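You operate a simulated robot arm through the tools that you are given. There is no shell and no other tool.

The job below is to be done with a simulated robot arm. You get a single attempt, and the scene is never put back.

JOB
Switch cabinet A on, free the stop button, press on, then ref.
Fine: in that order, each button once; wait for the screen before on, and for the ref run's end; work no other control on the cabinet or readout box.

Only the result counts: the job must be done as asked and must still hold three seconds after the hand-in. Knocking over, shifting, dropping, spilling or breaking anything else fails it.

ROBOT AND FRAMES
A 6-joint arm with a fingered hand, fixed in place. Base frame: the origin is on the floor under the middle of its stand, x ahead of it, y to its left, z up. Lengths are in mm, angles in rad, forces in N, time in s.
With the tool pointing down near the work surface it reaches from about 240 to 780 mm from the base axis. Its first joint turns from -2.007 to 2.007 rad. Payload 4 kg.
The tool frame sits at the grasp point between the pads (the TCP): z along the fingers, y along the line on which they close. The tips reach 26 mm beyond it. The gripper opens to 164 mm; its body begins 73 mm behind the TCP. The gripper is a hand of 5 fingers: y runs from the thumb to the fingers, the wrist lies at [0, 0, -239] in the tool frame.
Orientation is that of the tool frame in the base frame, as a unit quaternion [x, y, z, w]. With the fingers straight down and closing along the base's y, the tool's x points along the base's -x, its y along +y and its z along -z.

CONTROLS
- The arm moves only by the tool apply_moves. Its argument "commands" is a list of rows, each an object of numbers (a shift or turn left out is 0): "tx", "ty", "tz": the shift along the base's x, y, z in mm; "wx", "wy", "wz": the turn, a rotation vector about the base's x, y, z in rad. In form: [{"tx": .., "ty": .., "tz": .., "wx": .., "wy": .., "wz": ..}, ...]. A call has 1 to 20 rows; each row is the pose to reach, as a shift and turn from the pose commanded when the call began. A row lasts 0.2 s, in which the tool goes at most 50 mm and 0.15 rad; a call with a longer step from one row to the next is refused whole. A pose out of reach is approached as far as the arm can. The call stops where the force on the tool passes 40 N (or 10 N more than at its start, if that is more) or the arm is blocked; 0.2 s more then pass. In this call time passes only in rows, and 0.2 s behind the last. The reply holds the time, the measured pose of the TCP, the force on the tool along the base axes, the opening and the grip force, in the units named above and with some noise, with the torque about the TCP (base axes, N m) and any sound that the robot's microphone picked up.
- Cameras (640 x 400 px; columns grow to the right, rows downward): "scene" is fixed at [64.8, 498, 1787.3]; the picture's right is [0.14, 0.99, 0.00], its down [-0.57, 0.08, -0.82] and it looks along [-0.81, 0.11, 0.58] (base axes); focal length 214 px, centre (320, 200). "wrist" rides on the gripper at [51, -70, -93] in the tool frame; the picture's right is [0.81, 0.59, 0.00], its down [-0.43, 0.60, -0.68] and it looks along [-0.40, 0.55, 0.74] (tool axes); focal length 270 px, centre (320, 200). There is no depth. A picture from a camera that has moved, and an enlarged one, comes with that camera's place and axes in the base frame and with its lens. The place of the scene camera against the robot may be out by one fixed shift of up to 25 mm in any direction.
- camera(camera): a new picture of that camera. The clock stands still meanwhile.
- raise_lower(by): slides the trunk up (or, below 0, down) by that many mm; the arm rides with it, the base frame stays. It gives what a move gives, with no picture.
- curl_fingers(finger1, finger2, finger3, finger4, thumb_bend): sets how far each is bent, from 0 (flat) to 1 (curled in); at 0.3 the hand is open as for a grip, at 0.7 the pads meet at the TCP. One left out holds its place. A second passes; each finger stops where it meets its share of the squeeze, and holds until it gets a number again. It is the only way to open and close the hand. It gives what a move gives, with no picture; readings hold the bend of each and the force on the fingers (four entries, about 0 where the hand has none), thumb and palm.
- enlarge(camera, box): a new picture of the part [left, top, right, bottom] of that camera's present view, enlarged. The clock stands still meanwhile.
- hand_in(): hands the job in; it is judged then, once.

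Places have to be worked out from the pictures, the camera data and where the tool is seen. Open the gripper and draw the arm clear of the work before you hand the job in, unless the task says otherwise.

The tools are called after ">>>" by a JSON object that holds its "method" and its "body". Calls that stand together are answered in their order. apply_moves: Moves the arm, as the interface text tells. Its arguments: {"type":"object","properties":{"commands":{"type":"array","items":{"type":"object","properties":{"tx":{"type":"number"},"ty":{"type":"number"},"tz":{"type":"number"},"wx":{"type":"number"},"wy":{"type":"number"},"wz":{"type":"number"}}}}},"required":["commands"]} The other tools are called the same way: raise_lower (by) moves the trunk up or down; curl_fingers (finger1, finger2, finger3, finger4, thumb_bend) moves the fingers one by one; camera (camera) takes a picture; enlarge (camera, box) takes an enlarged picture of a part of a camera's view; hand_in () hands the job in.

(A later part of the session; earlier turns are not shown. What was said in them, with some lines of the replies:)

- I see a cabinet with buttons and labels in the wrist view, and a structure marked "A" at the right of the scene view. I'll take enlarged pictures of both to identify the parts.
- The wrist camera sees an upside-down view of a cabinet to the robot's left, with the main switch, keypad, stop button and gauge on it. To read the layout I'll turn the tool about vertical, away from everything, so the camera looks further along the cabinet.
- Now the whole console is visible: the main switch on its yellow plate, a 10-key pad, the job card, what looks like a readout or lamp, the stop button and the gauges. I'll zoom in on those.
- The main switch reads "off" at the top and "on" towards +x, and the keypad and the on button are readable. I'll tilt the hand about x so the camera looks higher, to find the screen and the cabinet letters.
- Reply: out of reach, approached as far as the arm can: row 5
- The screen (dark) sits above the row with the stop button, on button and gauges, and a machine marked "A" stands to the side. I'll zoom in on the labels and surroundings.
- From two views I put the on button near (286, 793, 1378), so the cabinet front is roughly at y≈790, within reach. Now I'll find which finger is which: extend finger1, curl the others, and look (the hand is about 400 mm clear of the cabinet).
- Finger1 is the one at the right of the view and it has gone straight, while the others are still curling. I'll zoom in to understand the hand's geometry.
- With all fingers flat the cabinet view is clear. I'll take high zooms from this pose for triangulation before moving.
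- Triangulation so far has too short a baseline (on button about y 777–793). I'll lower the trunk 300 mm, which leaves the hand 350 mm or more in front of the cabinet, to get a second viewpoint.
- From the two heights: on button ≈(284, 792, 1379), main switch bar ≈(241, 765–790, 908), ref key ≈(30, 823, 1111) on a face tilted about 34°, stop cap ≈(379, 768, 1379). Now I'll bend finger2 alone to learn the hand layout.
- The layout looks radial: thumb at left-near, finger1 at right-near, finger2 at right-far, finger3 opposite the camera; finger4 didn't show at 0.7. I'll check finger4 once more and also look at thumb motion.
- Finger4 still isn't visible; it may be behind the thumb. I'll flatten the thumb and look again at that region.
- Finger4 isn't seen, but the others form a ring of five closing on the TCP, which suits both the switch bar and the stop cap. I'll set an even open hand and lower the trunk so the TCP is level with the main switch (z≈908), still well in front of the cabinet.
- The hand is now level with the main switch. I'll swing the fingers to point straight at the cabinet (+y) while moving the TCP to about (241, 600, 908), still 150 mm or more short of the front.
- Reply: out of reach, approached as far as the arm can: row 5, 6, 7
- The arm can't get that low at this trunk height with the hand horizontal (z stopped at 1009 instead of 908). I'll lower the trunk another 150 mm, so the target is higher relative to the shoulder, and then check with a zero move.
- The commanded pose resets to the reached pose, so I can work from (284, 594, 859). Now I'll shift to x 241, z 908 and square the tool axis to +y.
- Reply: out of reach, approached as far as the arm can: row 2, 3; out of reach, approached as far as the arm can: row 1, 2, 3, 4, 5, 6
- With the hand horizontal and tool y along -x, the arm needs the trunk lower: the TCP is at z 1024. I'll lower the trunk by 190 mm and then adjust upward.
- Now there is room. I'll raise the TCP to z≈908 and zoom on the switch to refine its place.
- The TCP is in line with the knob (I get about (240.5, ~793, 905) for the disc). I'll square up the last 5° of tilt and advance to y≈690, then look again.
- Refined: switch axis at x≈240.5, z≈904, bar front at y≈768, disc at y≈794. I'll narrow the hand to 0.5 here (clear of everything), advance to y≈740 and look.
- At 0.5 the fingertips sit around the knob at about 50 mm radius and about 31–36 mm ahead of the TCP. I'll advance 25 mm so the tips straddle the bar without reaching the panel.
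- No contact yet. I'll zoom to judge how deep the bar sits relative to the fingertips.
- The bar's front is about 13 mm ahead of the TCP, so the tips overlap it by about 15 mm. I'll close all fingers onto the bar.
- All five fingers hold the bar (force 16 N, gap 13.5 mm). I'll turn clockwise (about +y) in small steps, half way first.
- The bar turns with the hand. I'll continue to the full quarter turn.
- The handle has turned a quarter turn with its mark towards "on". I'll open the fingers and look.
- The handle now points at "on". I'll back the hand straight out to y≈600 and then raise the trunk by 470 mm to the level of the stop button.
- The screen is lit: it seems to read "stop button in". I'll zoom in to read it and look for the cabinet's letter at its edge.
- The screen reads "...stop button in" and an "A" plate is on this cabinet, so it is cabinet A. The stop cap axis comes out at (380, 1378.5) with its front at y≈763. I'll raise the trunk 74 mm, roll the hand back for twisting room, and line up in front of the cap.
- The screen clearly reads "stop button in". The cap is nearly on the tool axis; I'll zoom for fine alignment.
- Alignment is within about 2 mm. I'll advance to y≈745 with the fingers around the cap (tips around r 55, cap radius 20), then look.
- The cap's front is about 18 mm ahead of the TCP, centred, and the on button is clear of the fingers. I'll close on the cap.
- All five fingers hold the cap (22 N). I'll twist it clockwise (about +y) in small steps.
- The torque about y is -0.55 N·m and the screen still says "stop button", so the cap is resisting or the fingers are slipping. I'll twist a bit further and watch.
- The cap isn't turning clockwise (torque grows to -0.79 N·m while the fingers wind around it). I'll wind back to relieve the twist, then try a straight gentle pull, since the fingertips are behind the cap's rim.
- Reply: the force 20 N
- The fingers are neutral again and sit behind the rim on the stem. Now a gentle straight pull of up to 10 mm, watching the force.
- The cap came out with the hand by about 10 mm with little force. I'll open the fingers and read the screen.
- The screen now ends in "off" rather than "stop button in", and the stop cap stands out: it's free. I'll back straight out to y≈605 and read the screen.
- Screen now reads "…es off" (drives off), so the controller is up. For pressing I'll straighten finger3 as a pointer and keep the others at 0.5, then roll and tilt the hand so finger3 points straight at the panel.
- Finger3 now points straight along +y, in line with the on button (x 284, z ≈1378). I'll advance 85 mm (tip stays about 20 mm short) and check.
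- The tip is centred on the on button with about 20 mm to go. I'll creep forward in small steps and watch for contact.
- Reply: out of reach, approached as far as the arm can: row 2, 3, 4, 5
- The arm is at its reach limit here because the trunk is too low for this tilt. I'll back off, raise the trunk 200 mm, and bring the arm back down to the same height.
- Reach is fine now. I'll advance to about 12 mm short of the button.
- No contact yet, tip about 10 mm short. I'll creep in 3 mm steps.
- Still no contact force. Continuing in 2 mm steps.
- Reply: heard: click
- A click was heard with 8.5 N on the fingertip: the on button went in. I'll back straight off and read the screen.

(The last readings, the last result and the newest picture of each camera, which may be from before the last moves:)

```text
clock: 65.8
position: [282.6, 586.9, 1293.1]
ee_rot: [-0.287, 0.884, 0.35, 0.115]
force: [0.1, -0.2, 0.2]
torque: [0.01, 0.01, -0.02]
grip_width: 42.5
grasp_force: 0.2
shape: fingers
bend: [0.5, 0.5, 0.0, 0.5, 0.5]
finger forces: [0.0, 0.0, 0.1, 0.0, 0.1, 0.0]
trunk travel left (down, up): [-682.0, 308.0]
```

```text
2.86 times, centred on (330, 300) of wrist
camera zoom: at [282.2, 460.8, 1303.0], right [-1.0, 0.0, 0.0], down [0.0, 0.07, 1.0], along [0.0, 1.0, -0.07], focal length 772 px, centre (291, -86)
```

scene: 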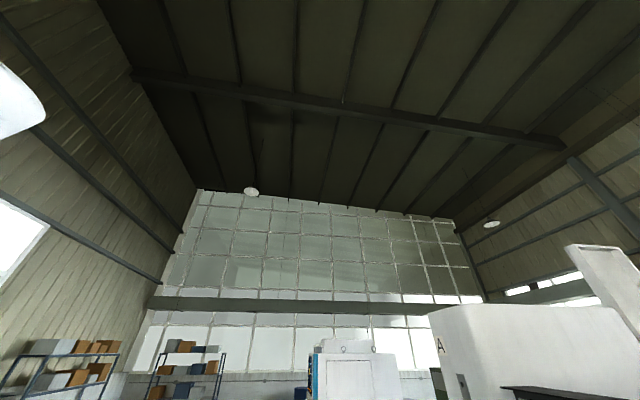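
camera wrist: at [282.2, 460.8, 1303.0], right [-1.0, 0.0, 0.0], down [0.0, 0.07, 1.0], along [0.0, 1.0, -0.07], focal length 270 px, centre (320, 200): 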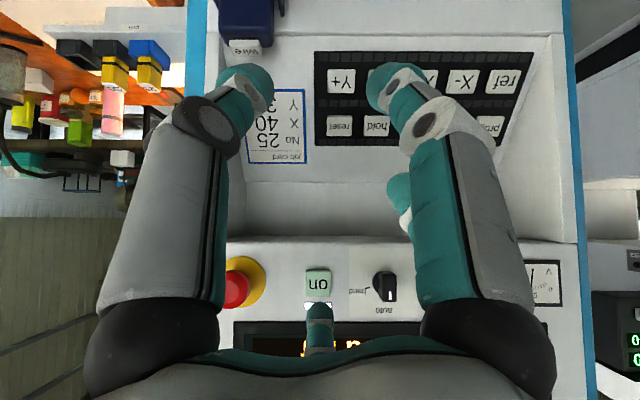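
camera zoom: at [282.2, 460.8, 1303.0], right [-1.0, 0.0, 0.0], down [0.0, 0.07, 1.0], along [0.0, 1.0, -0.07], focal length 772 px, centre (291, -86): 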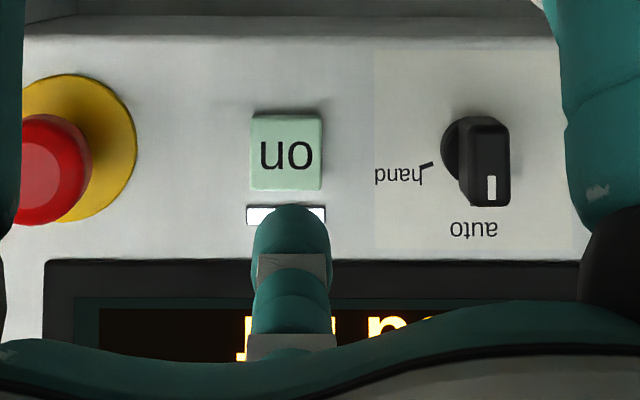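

The lamp beside the on button is lit white. I'll raise the trunk 150 mm at this safe distance to read the screen.

>>> {"method": "raise_lower", "body": {"by": 160}}

>>> {"method": "camera", "body": {"camera": "wrist"}}

>>> {"method": "enlarge", "body": {"camera": "wrist", "box": [200, 160, 440, 350]}}

```text
clock: 67.6
position: [283.7, 588.0, 1452.5]
ee_rot: [-0.287, 0.885, 0.347, 0.115]
force: [-0.4, 0.5, -0.1]
torque: [0.0, 0.0, -0.02]
grip_width: 42.4
grasp_force: 0.1
shape: fingers
bend: [0.5, 0.5, 0.0, 0.5, 0.5]
finger forces: [0.1, 0.1, 0.0, 0.0, 0.1, 0.1]
trunk travel left (down, up): [-842.0, 148.0]
```

```text
taken
camera wrist: at [282.5, 461.9, 1462.7], right [-1.0, 0.0, 0.0], down [0.0, 0.07, 1.0], along [0.0, 1.0, -0.07], focal length 270 px, centre (320, 200)
```

wrist: 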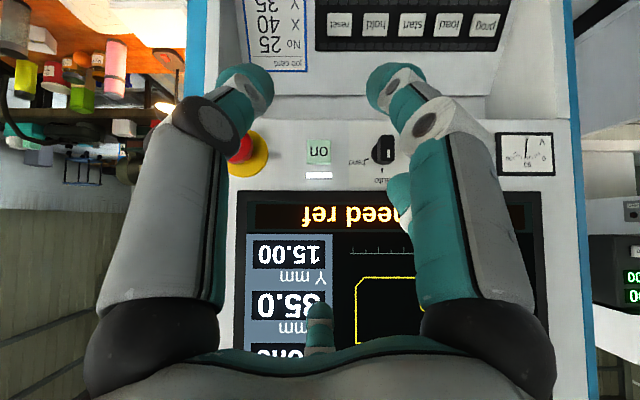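

```text
2.11 times, centred on (320, 255) of wrist
camera zoom: at [282.5, 461.9, 1462.7], right [-1.0, 0.0, 0.0], down [0.0, 0.07, 1.0], along [0.0, 1.0, -0.07], focal length 569 px, centre (320, 84)
```

zoom: 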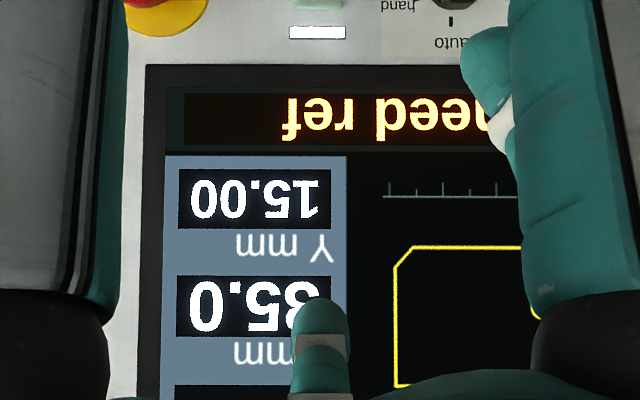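

The screen says "need ref". Now I'll move across to x≈30 (the ref key's column) and tilt the finger a further 34° down to match the keypad's slope, staying about 85 mm or more in front of the panel.

>>> {"method": "apply_moves", "body": {"commands": [{"tx": -42, "wx": -0.098}, {"tx": -84, "wx": -0.197}, {"tx": -126, "wx": -0.295}, {"tx": -168, "wx": -0.393}, {"tx": -210, "wx": -0.492}, {"tx": -253, "wx": -0.59}]}}

>>> {"method": "camera", "body": {"camera": "wrist"}}

```text
clock: 69.0
position: [30.4, 587.5, 1444.5]
ee_rot: [-0.309, 0.947, 0.078, 0.028]
force: [0.6, -0.3, 0.6]
torque: [-0.05, 0.0, -0.04]
grip_width: 42.7
grasp_force: 0.1
shape: fingers
bend: [0.5, 0.5, 0.0, 0.5, 0.5]
finger forces: [0.0, 0.0, 0.0, 0.0, 0.0, 0.0]
out of reach, approached as far as the arm can: row 6
trunk travel left (down, up): [-842.0, 148.0]
```

```text
taken
camera wrist: at [29.4, 487.3, 1523.8], right [-1.0, 0.0, 0.0], down [0.0, 0.61, 0.79], along [0.0, 0.79, -0.61], focal length 270 px, centre (320, 200)
```

wrist: 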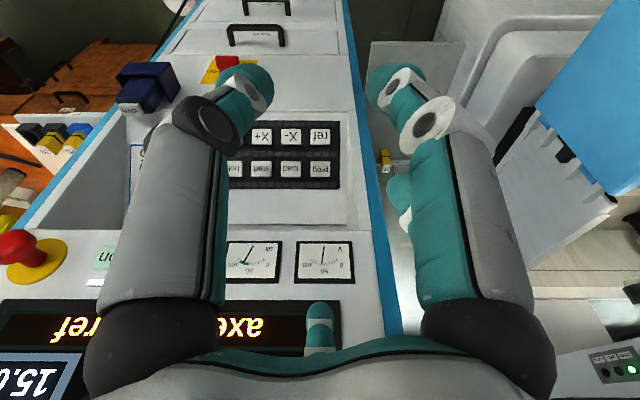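

The ref key is directly in line (x≈29) and the screen reads "axes need ref". Before lowering I'll check the machine beside the cabinet for clearance by lowering 100 mm first and comparing views.

>>> {"method": "enlarge", "body": {"camera": "wrist", "box": [360, 0, 640, 400]}}

>>> {"method": "raise_lower", "body": {"by": -100}}

>>> {"method": "camera", "body": {"camera": "wrist"}}

```text
1.00 times, centred on (500, 200) of wrist (not enlarged: the box is as wide or as high as the picture)
camera zoom: at [29.4, 487.3, 1523.8], right [-1.0, 0.0, 0.0], down [0.0, 0.61, 0.79], along [0.0, 0.79, -0.61], focal length 270 px, centre (140, 200)
```

zoom: 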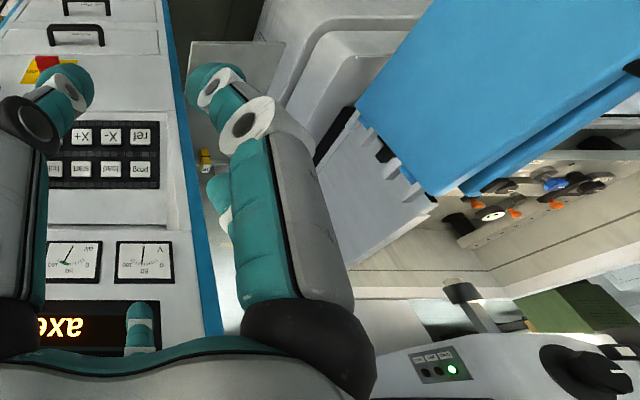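

```text
clock: 70.3
position: [31.4, 586.8, 1345.7]
ee_rot: [-0.309, 0.947, 0.08, 0.028]
force: [0.0, -0.6, 0.5]
torque: [0.0, -0.05, -0.03]
grip_width: 42.4
grasp_force: 0.0
shape: fingers
bend: [0.5, 0.5, 0.0, 0.5, 0.5]
finger forces: [0.0, 0.1, 0.1, 0.0, 0.1, 0.1]
trunk travel left (down, up): [-742.0, 248.0]
```

```text
taken
camera wrist: at [31.3, 486.3, 1424.0], right [-1.0, 0.0, 0.0], down [0.0, 0.61, 0.79], along [0.0, 0.79, -0.61], focal length 270 px, centre (320, 200)
```

wrist: 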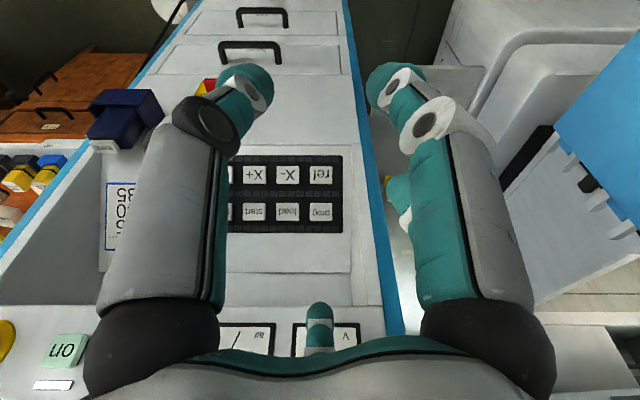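

The machine beside the cabinet is over 400 mm away in -x, so there is plenty of clearance. I'll lower another 200 mm to the keypad level.

>>> {"method": "raise_lower", "body": {"by": -200}}

>>> {"method": "camera", "body": {"camera": "wrist"}}

>>> {"method": "enlarge", "body": {"camera": "wrist", "box": [220, 220, 420, 350]}}

```text
clock: 72.5
position: [32.1, 586.5, 1144.1]
ee_rot: [-0.309, 0.947, 0.08, 0.027]
force: [-0.3, -0.6, -0.1]
torque: [-0.01, -0.02, -0.05]
grip_width: 42.4
grasp_force: 0.0
shape: fingers
bend: [0.5, 0.5, 0.0, 0.5, 0.5]
finger forces: [0.0, 0.0, 0.1, 0.0, 0.0, 0.0]
trunk travel left (down, up): [-542.0, 448.0]
```

```text
taken
camera wrist: at [31.3, 486.4, 1224.0], right [-1.0, 0.0, 0.0], down [0.0, 0.61, 0.79], along [0.0, 0.79, -0.61], focal length 270 px, centre (320, 200)
```

wrist: 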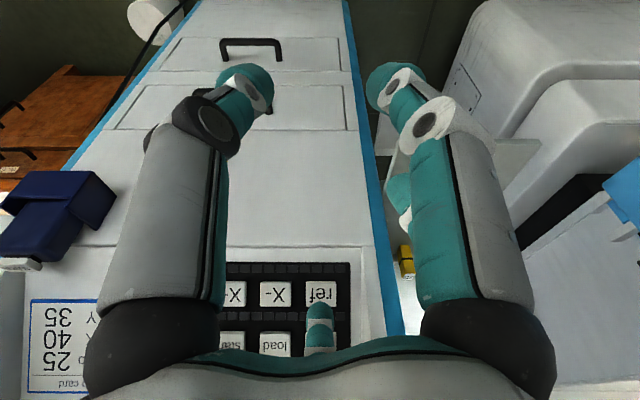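

```text
3.08 times, centred on (320, 285) of wrist
camera zoom: at [31.3, 486.4, 1224.0], right [-1.0, 0.0, 0.0], down [0.0, 0.61, 0.79], along [0.0, 0.79, -0.61], focal length 832 px, centre (320, -62)
```

zoom: 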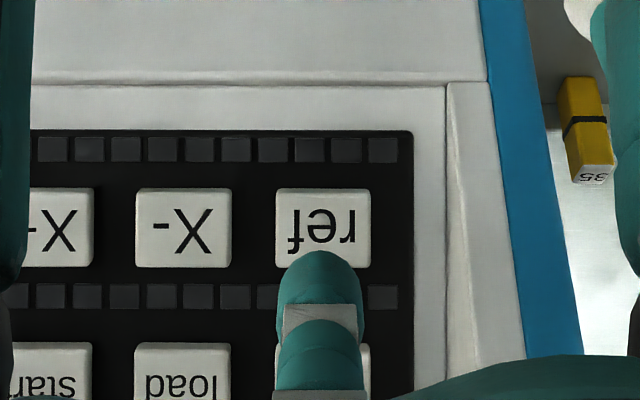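

Ref key confirmed at about (30, 823, 1111); the fingertip is at about (31, 716, 1161). I'll move to a pre-press point about 40 mm off the key along its normal.

>>> {"method": "apply_moves", "body": {"commands": [{"tx": -0.5, "ty": 25, "tz": -9}, {"tx": -1, "ty": 50, "tz": -19}, {"tx": -1.5, "ty": 74, "tz": -28}]}}

>>> {"method": "camera", "body": {"camera": "wrist"}}

>>> {"method": "enlarge", "body": {"camera": "wrist", "box": [220, 220, 420, 350]}}

```text
clock: 73.3
position: [31.0, 654.4, 1109.1]
ee_rot: [-0.309, 0.947, 0.083, 0.029]
force: [-0.9, 0.3, -0.3]
torque: [0.02, 0.03, -0.01]
grip_width: 42.7
grasp_force: 0.0
shape: fingers
bend: [0.5, 0.5, 0.0, 0.5, 0.5]
finger forces: [0.0, 0.0, 0.0, 0.0, 0.0, 0.1]
out of reach, approached as far as the arm can: row 2, 3
trunk travel left (down, up): [-542.0, 448.0]
```

```text
taken
camera wrist: at [29.5, 554.3, 1187.8], right [-1.0, 0.0, 0.0], down [0.0, 0.61, 0.8], along [0.0, 0.8, -0.61], focal length 270 px, centre (320, 200)
```

wrist: 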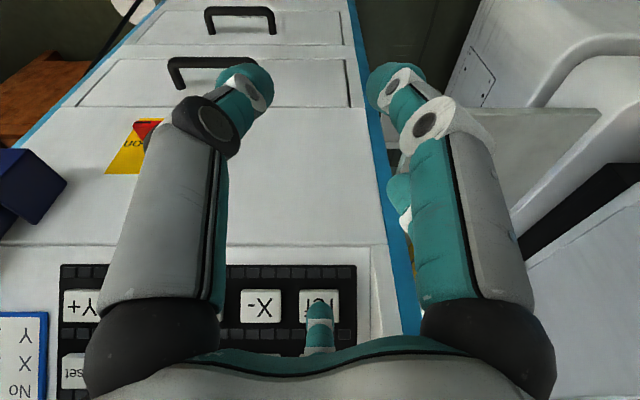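

```text
3.08 times, centred on (320, 285) of wrist
camera zoom: at [29.5, 554.3, 1187.8], right [-1.0, 0.0, 0.0], down [0.0, 0.61, 0.8], along [0.0, 0.8, -0.61], focal length 832 px, centre (320, -62)
```

zoom: 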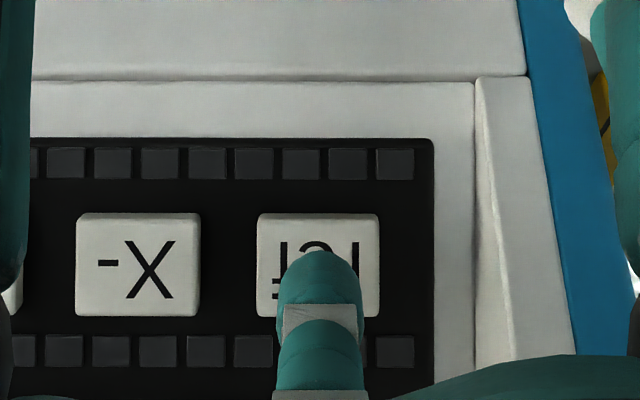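

At the reach limit again for this trunk height. As before I'll back off, raise the trunk (170 mm) and bring the arm down by the same amount.

>>> {"method": "apply_moves", "body": {"commands": [{"ty": -35, "tz": 10}, {"ty": -70, "tz": 20}]}}

>>> {"method": "raise_lower", "body": {"by": 170}}

>>> {"method": "apply_moves", "body": {"commands": [{"tz": -40}, {"tz": -80}, {"tz": -120}, {"tz": -160}, {"ty": 20, "tz": -175}, {"ty": 50, "tz": -178}]}}

>>> {"method": "camera", "body": {"camera": "wrist"}}

```text
clock: 73.9
position: [30.6, 585.5, 1129.2]
ee_rot: [-0.308, 0.948, 0.08, 0.027]
force: [0.4, -0.1, -0.3]
torque: [0.0, 0.0, -0.02]
grip_width: 42.5
grasp_force: 0.0
shape: fingers
bend: [0.5, 0.5, 0.0, 0.5, 0.5]
finger forces: [0.0, 0.0, 0.0, 0.0, 0.1, 0.1]
trunk travel left (down, up): [-542.0, 448.0]
```

```text
clock: 75.8
position: [31.1, 586.1, 1298.6]
ee_rot: [-0.309, 0.947, 0.079, 0.028]
force: [0.6, -0.5, -0.9]
torque: [0.03, 0.0, 0.02]
grip_width: 42.6
grasp_force: 0.1
shape: fingers
bend: [0.5, 0.5, 0.0, 0.5, 0.5]
finger forces: [0.0, 0.0, 0.0, 0.1, 0.1, 0.1]
trunk travel left (down, up): [-712.0, 278.0]
```

```text
clock: 77.2
position: [28.5, 635.5, 1121.3]
ee_rot: [-0.309, 0.947, 0.08, 0.027]
force: [-0.1, 0.6, 0.3]
torque: [-0.02, 0.01, 0.01]
grip_width: 42.5
grasp_force: 0.1
shape: fingers
bend: [0.5, 0.5, 0.0, 0.5, 0.5]
finger forces: [0.0, 0.0, 0.0, 0.1, 0.0, 0.1]
trunk travel left (down, up): [-712.0, 278.0]
```

```text
taken
camera wrist: at [28.0, 537.5, 1199.5], right [-1.0, 0.0, 0.0], down [0.0, 0.61, 0.79], along [0.0, 0.79, -0.61], focal length 270 px, centre (320, 200)
```

wrist: 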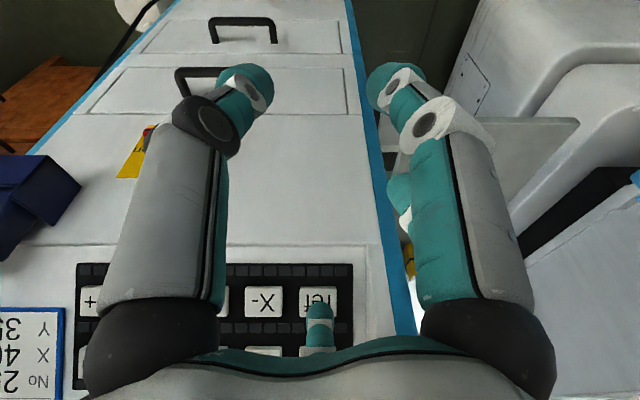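

Good reach now. I'll go to about 25 mm off the ref key along its normal and check alignment.

>>> {"method": "apply_moves", "body": {"commands": [{"tx": 1, "ty": 18, "tz": -6}, {"tx": 1.5, "ty": 36, "tz": -12}]}}

>>> {"method": "camera", "body": {"camera": "wrist"}}

>>> {"method": "enlarge", "body": {"camera": "wrist", "box": [220, 220, 420, 350]}}

```text
clock: 77.8
position: [32.2, 671.7, 1110.7]
ee_rot: [-0.308, 0.947, 0.081, 0.028]
force: [-0.9, -0.1, 0.0]
torque: [0.0, -0.03, -0.01]
grip_width: 42.5
grasp_force: 0.1
shape: fingers
bend: [0.5, 0.5, 0.0, 0.5, 0.5]
finger forces: [0.0, 0.0, 0.0, 0.0, 0.0, 0.0]
trunk travel left (down, up): [-712.0, 278.0]
```

```text
taken
camera wrist: at [30.1, 571.7, 1188.8], right [-1.0, 0.0, 0.0], down [0.0, 0.61, 0.79], along [0.0, 0.79, -0.61], focal length 270 px, centre (320, 200)
```

wrist: 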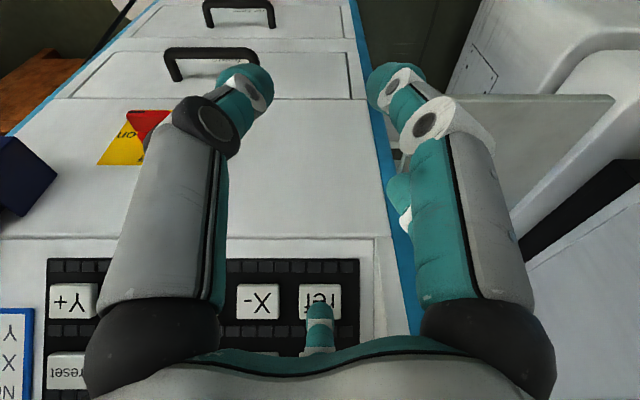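

```text
3.08 times, centred on (320, 285) of wrist
camera zoom: at [30.1, 571.7, 1188.8], right [-1.0, 0.0, 0.0], down [0.0, 0.61, 0.79], along [0.0, 0.79, -0.61], focal length 832 px, centre (320, -62)
```

zoom: 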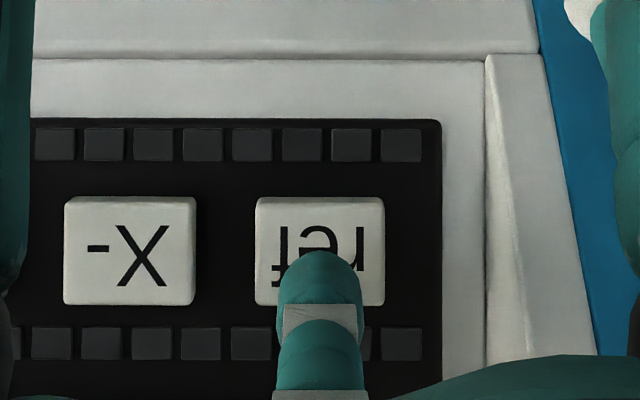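

The tip is over the ref key (about 3 mm high). I'll correct slightly and move in along the key's normal to about 6 mm short.

>>> {"method": "apply_moves", "body": {"commands": [{"ty": 4.5, "tz": -5}, {"ty": 9, "tz": -9}, {"ty": 12.5, "tz": -11.5}]}}

>>> {"method": "enlarge", "body": {"camera": "wrist", "box": [220, 220, 420, 350]}}

```text
clock: 78.6
position: [31.7, 684.0, 1100.2]
ee_rot: [-0.309, 0.948, 0.079, 0.028]
force: [-0.1, -0.6, -0.4]
torque: [0.04, 0.02, 0.0]
grip_width: 42.5
grasp_force: 0.0
shape: fingers
bend: [0.5, 0.5, 0.0, 0.5, 0.5]
finger forces: [0.1, 0.0, 0.0, 0.1, 0.1, 0.0]
trunk travel left (down, up): [-712.0, 278.0]
```

```text
3.08 times, centred on (320, 285) of wrist
camera zoom: at [30.5, 583.9, 1177.4], right [-1.0, 0.0, 0.0], down [0.0, 0.61, 0.79], along [0.0, 0.79, -0.61], focal length 832 px, centre (320, -62)
```

zoom: 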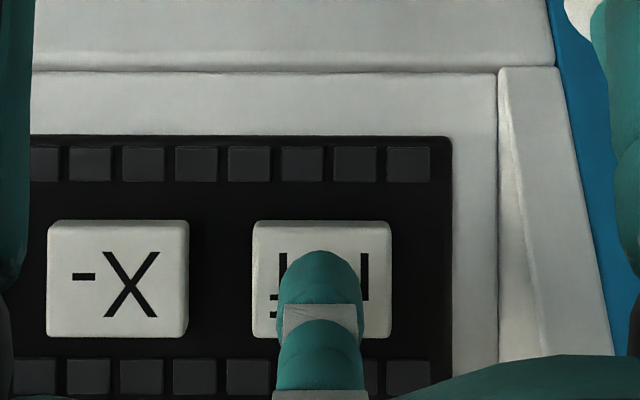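

Centred on the ref key. Now creeping in 2 mm steps along the normal, listening for the click.

>>> {"method": "apply_moves", "body": {"commands": [{"ty": 1.7, "tz": -1.1}, {"ty": 3.4, "tz": -2.2}, {"ty": 5, "tz": -3.3}, {"ty": 6.7, "tz": -4.4}]}}

```text
clock: 79.6
position: [30.7, 692.5, 1093.7]
ee_rot: [-0.309, 0.947, 0.08, 0.027]
force: [0.0, 0.2, -0.2]
torque: [0.01, -0.01, -0.01]
grip_width: 42.2
grasp_force: 0.0
shape: fingers
bend: [0.5, 0.5, 0.0, 0.5, 0.5]
finger forces: [0.0, 0.0, 0.1, 0.1, 0.0, 0.1]
trunk travel left (down, up): [-712.0, 278.0]
```

No contact yet; continuing with a few more 2 mm steps.

>>> {"method": "apply_moves", "body": {"commands": [{"ty": 1.7, "tz": -1.1}, {"ty": 3.4, "tz": -2.2}, {"ty": 5, "tz": -3.3}]}}

>>> {"method": "enlarge", "body": {"camera": "wrist", "box": [220, 220, 420, 350]}}

```text
clock: 80.4
position: [31.1, 695.5, 1090.6]
ee_rot: [-0.309, 0.947, 0.079, 0.027]
force: [0.0, -1.0, 2.0]
torque: [0.28, -0.01, 0.0]
grip_width: 42.4
grasp_force: 1.0
shape: fingers
bend: [0.5, 0.5, 0.0, 0.5, 0.5]
finger forces: [0.1, 0.0, 2.6, 0.0, 0.0, 0.0]
trunk travel left (down, up): [-712.0, 278.0]
heard: click
```

```text
3.08 times, centred on (320, 285) of wrist
camera zoom: at [30.5, 595.2, 1168.9], right [-1.0, 0.0, 0.0], down [0.0, 0.61, 0.79], along [0.0, 0.79, -0.61], focal length 832 px, centre (320, -62)
```

zoom: 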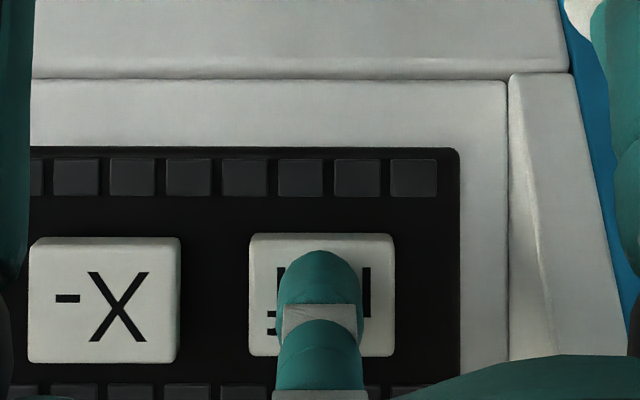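

A click with the ref key depressed under the fingertip. I'll withdraw straight back along the normal and then view the screen.

>>> {"method": "apply_moves", "body": {"commands": [{"ty": -8, "tz": 5.3}, {"ty": -33, "tz": 22}, {"ty": -70, "tz": 40}, {"ty": -110, "tz": 50}]}}

>>> {"method": "camera", "body": {"camera": "wrist"}}

>>> {"method": "raise_lower", "body": {"by": 270}}

>>> {"method": "camera", "body": {"camera": "wrist"}}

```text
clock: 81.4
position: [31.5, 584.7, 1140.3]
ee_rot: [-0.309, 0.947, 0.08, 0.027]
force: [-0.3, -0.7, -0.4]
torque: [0.05, -0.02, -0.04]
grip_width: 42.5
grasp_force: 0.1
shape: fingers
bend: [0.5, 0.5, 0.0, 0.5, 0.5]
finger forces: [0.0, 0.1, 0.0, 0.0, 0.1, 0.0]
trunk travel left (down, up): [-712.0, 278.0]
```

```text
taken
camera wrist: at [30.6, 484.9, 1219.4], right [-1.0, 0.0, 0.0], down [0.0, 0.61, 0.79], along [0.0, 0.79, -0.61], focal length 270 px, centre (320, 200)
```

wrist: 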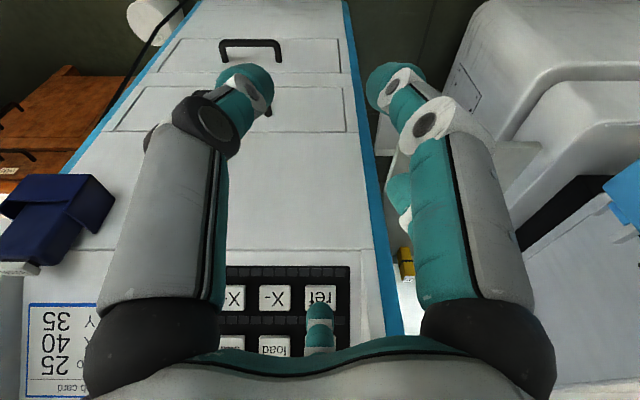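

```text
clock: 84.2
position: [31.5, 586.8, 1409.4]
ee_rot: [-0.308, 0.948, 0.078, 0.028]
force: [0.4, 0.0, -0.1]
torque: [-0.01, -0.01, 0.01]
grip_width: 42.5
grasp_force: 0.0
shape: fingers
bend: [0.5, 0.5, 0.0, 0.5, 0.5]
finger forces: [0.0, 0.0, 0.0, 0.0, 0.0, 0.0]
trunk travel left (down, up): [-982.0, 8.0]
```

```text
taken
camera wrist: at [30.5, 486.8, 1488.7], right [-1.0, 0.0, 0.0], down [0.0, 0.61, 0.79], along [0.0, 0.79, -0.61], focal length 270 px, centre (320, 200)
```

wrist: 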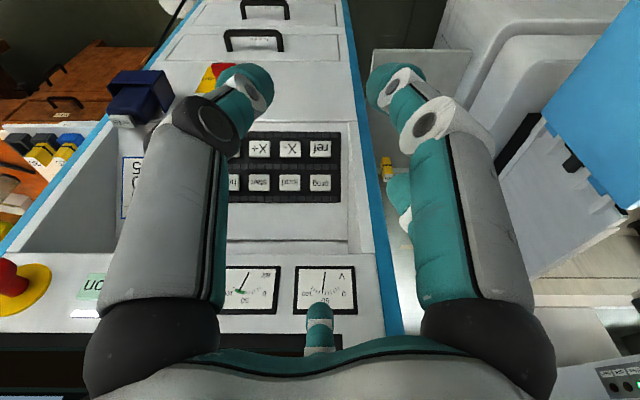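

I need the screen in view: tilting back up and shifting to x≈190, still 100 mm or more off the panel.

>>> {"method": "apply_moves", "body": {"commands": [{"tx": 27, "ty": -7, "tz": 8, "wx": 0.098}, {"tx": 54, "ty": -14, "tz": 16, "wx": 0.197}, {"tx": 81, "ty": -21, "tz": 24, "wx": 0.295}, {"tx": 108, "ty": -28, "tz": 32, "wx": 0.393}, {"tx": 135, "ty": -34, "tz": 38, "wx": 0.492}, {"tx": 160, "ty": -40, "tz": 40, "wx": 0.59}]}}

>>> {"method": "camera", "body": {"camera": "wrist"}}

>>> {"method": "enlarge", "body": {"camera": "wrist", "box": [200, 120, 440, 340]}}

```text
clock: 85.6
position: [192.2, 544.7, 1451.2]
ee_rot: [-0.287, 0.883, 0.352, 0.116]
force: [-0.4, -0.2, 0.0]
torque: [-0.01, 0.0, -0.04]
grip_width: 42.5
grasp_force: 0.0
shape: fingers
bend: [0.5, 0.5, 0.0, 0.5, 0.5]
finger forces: [0.0, 0.1, 0.1, 0.0, 0.0, 0.0]
trunk travel left (down, up): [-982.0, 8.0]
```

```text
taken
camera wrist: at [191.6, 419.3, 1460.7], right [-1.0, 0.0, 0.0], down [0.0, 0.07, 1.0], along [0.0, 1.0, -0.07], focal length 270 px, centre (320, 200)
```

wrist: 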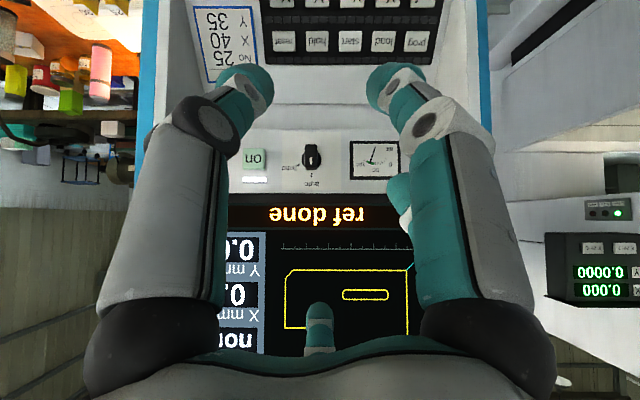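

```text
1.82 times, centred on (320, 230) of wrist
camera zoom: at [191.6, 419.3, 1460.7], right [-1.0, 0.0, 0.0], down [0.0, 0.07, 1.0], along [0.0, 1.0, -0.07], focal length 491 px, centre (320, 146)
```

zoom: 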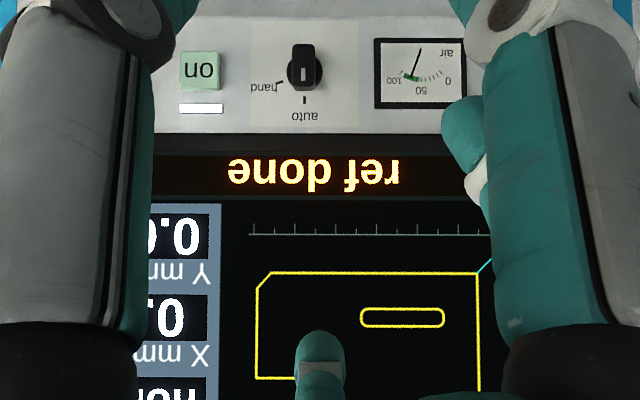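

The screen reads "ref done" and the readout shows zeros: the reference run has ended. I'll open the hand and draw the arm further back before handing in.

>>> {"method": "apply_moves", "body": {"commands": [{"ty": -30}, {"ty": -60}, {"ty": -90}]}}

>>> {"method": "curl_fingers", "body": {"finger1": 0.3, "finger2": 0.3, "finger3": 0.3, "finger4": 0.3, "thumb_bend": 0.3}}

>>> {"method": "camera", "body": {"camera": "wrist"}}

>>> {"method": "enlarge", "body": {"camera": "wrist", "box": [200, 80, 440, 300]}}

```text
clock: 86.4
position: [190.6, 455.3, 1450.7]
ee_rot: [-0.288, 0.883, 0.353, 0.116]
force: [-1.0, -0.8, 0.9]
torque: [0.04, -0.01, -0.01]
grip_width: 42.4
grasp_force: 0.0
shape: fingers
bend: [0.5, 0.5, 0.0, 0.5, 0.5]
finger forces: [0.0, 0.0, 0.0, 0.0, 0.0, 0.1]
trunk travel left (down, up): [-982.0, 8.0]
```

```text
clock: 87.4
position: [190.4, 457.0, 1448.9]
ee_rot: [-0.288, 0.883, 0.351, 0.116]
force: [0.2, -0.7, -0.1]
torque: [-0.01, -0.01, 0.0]
grip_width: 90.3
grasp_force: 0.2
shape: fingers
bend: [0.3, 0.3, 0.3, 0.3, 0.3]
finger forces: [0.0, 0.1, 0.0, 0.1, 0.0, 0.0]
trunk travel left (down, up): [-982.0, 8.0]
```

```text
taken
camera wrist: at [190.0, 331.1, 1458.8], right [-1.0, 0.0, 0.0], down [0.0, 0.07, 1.0], along [0.0, 1.0, -0.07], focal length 270 px, centre (320, 200)
```

wrist: 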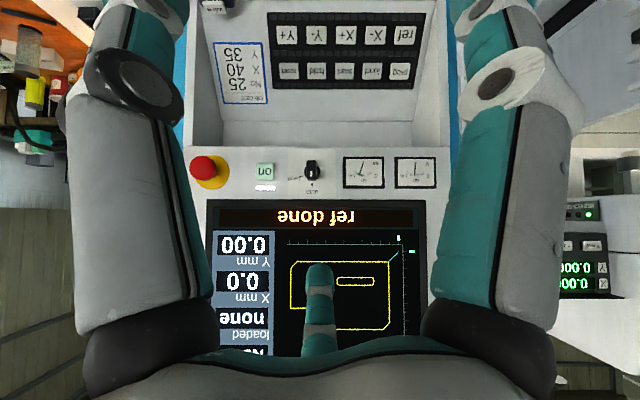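

```text
1.82 times, centred on (320, 190) of wrist
camera zoom: at [190.0, 331.1, 1458.8], right [-1.0, 0.0, 0.0], down [0.0, 0.07, 1.0], along [0.0, 1.0, -0.07], focal length 491 px, centre (320, 218)
```

zoom: 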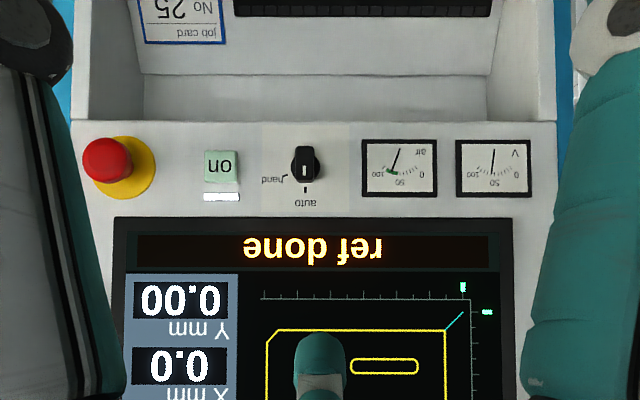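

The screen reads "ref done" with X and Y at 0, the on lamp is lit, the stop button is out and the selector is untouched. The hand is open and well clear of the cabinet, so I'm handing the job in.

>>> {"method": "hand_in", "body": {}}

```text
The job is handed in.
```

I handed the job in with cabinet A switched on, the stop button freed, and on and ref each pressed once. No verdict came back, only that it was received.

- **Main switch:** I turned the red handle a quarter turn clockwise to "on", and the screen came up.
- **Stop button:** it releases by pulling, not twisting. I first tried to twist it about 1.2 rad clockwise and it didn't turn. A straight pull then brought it out, and "stop button in" cleared from the screen.
- **On:** I pressed it only after the screen was up, with one click heard. The lamp beside the button lit and the screen changed to "need ref".
- **Ref:** I pressed it once, with one click heard, and waited until the screen read "ref done" with X and Y at 0.

I touched no other control on the cabinet or readout box and saw nothing knocked or moved. The hand was open and about 300 mm clear of the cabinet when I handed in.
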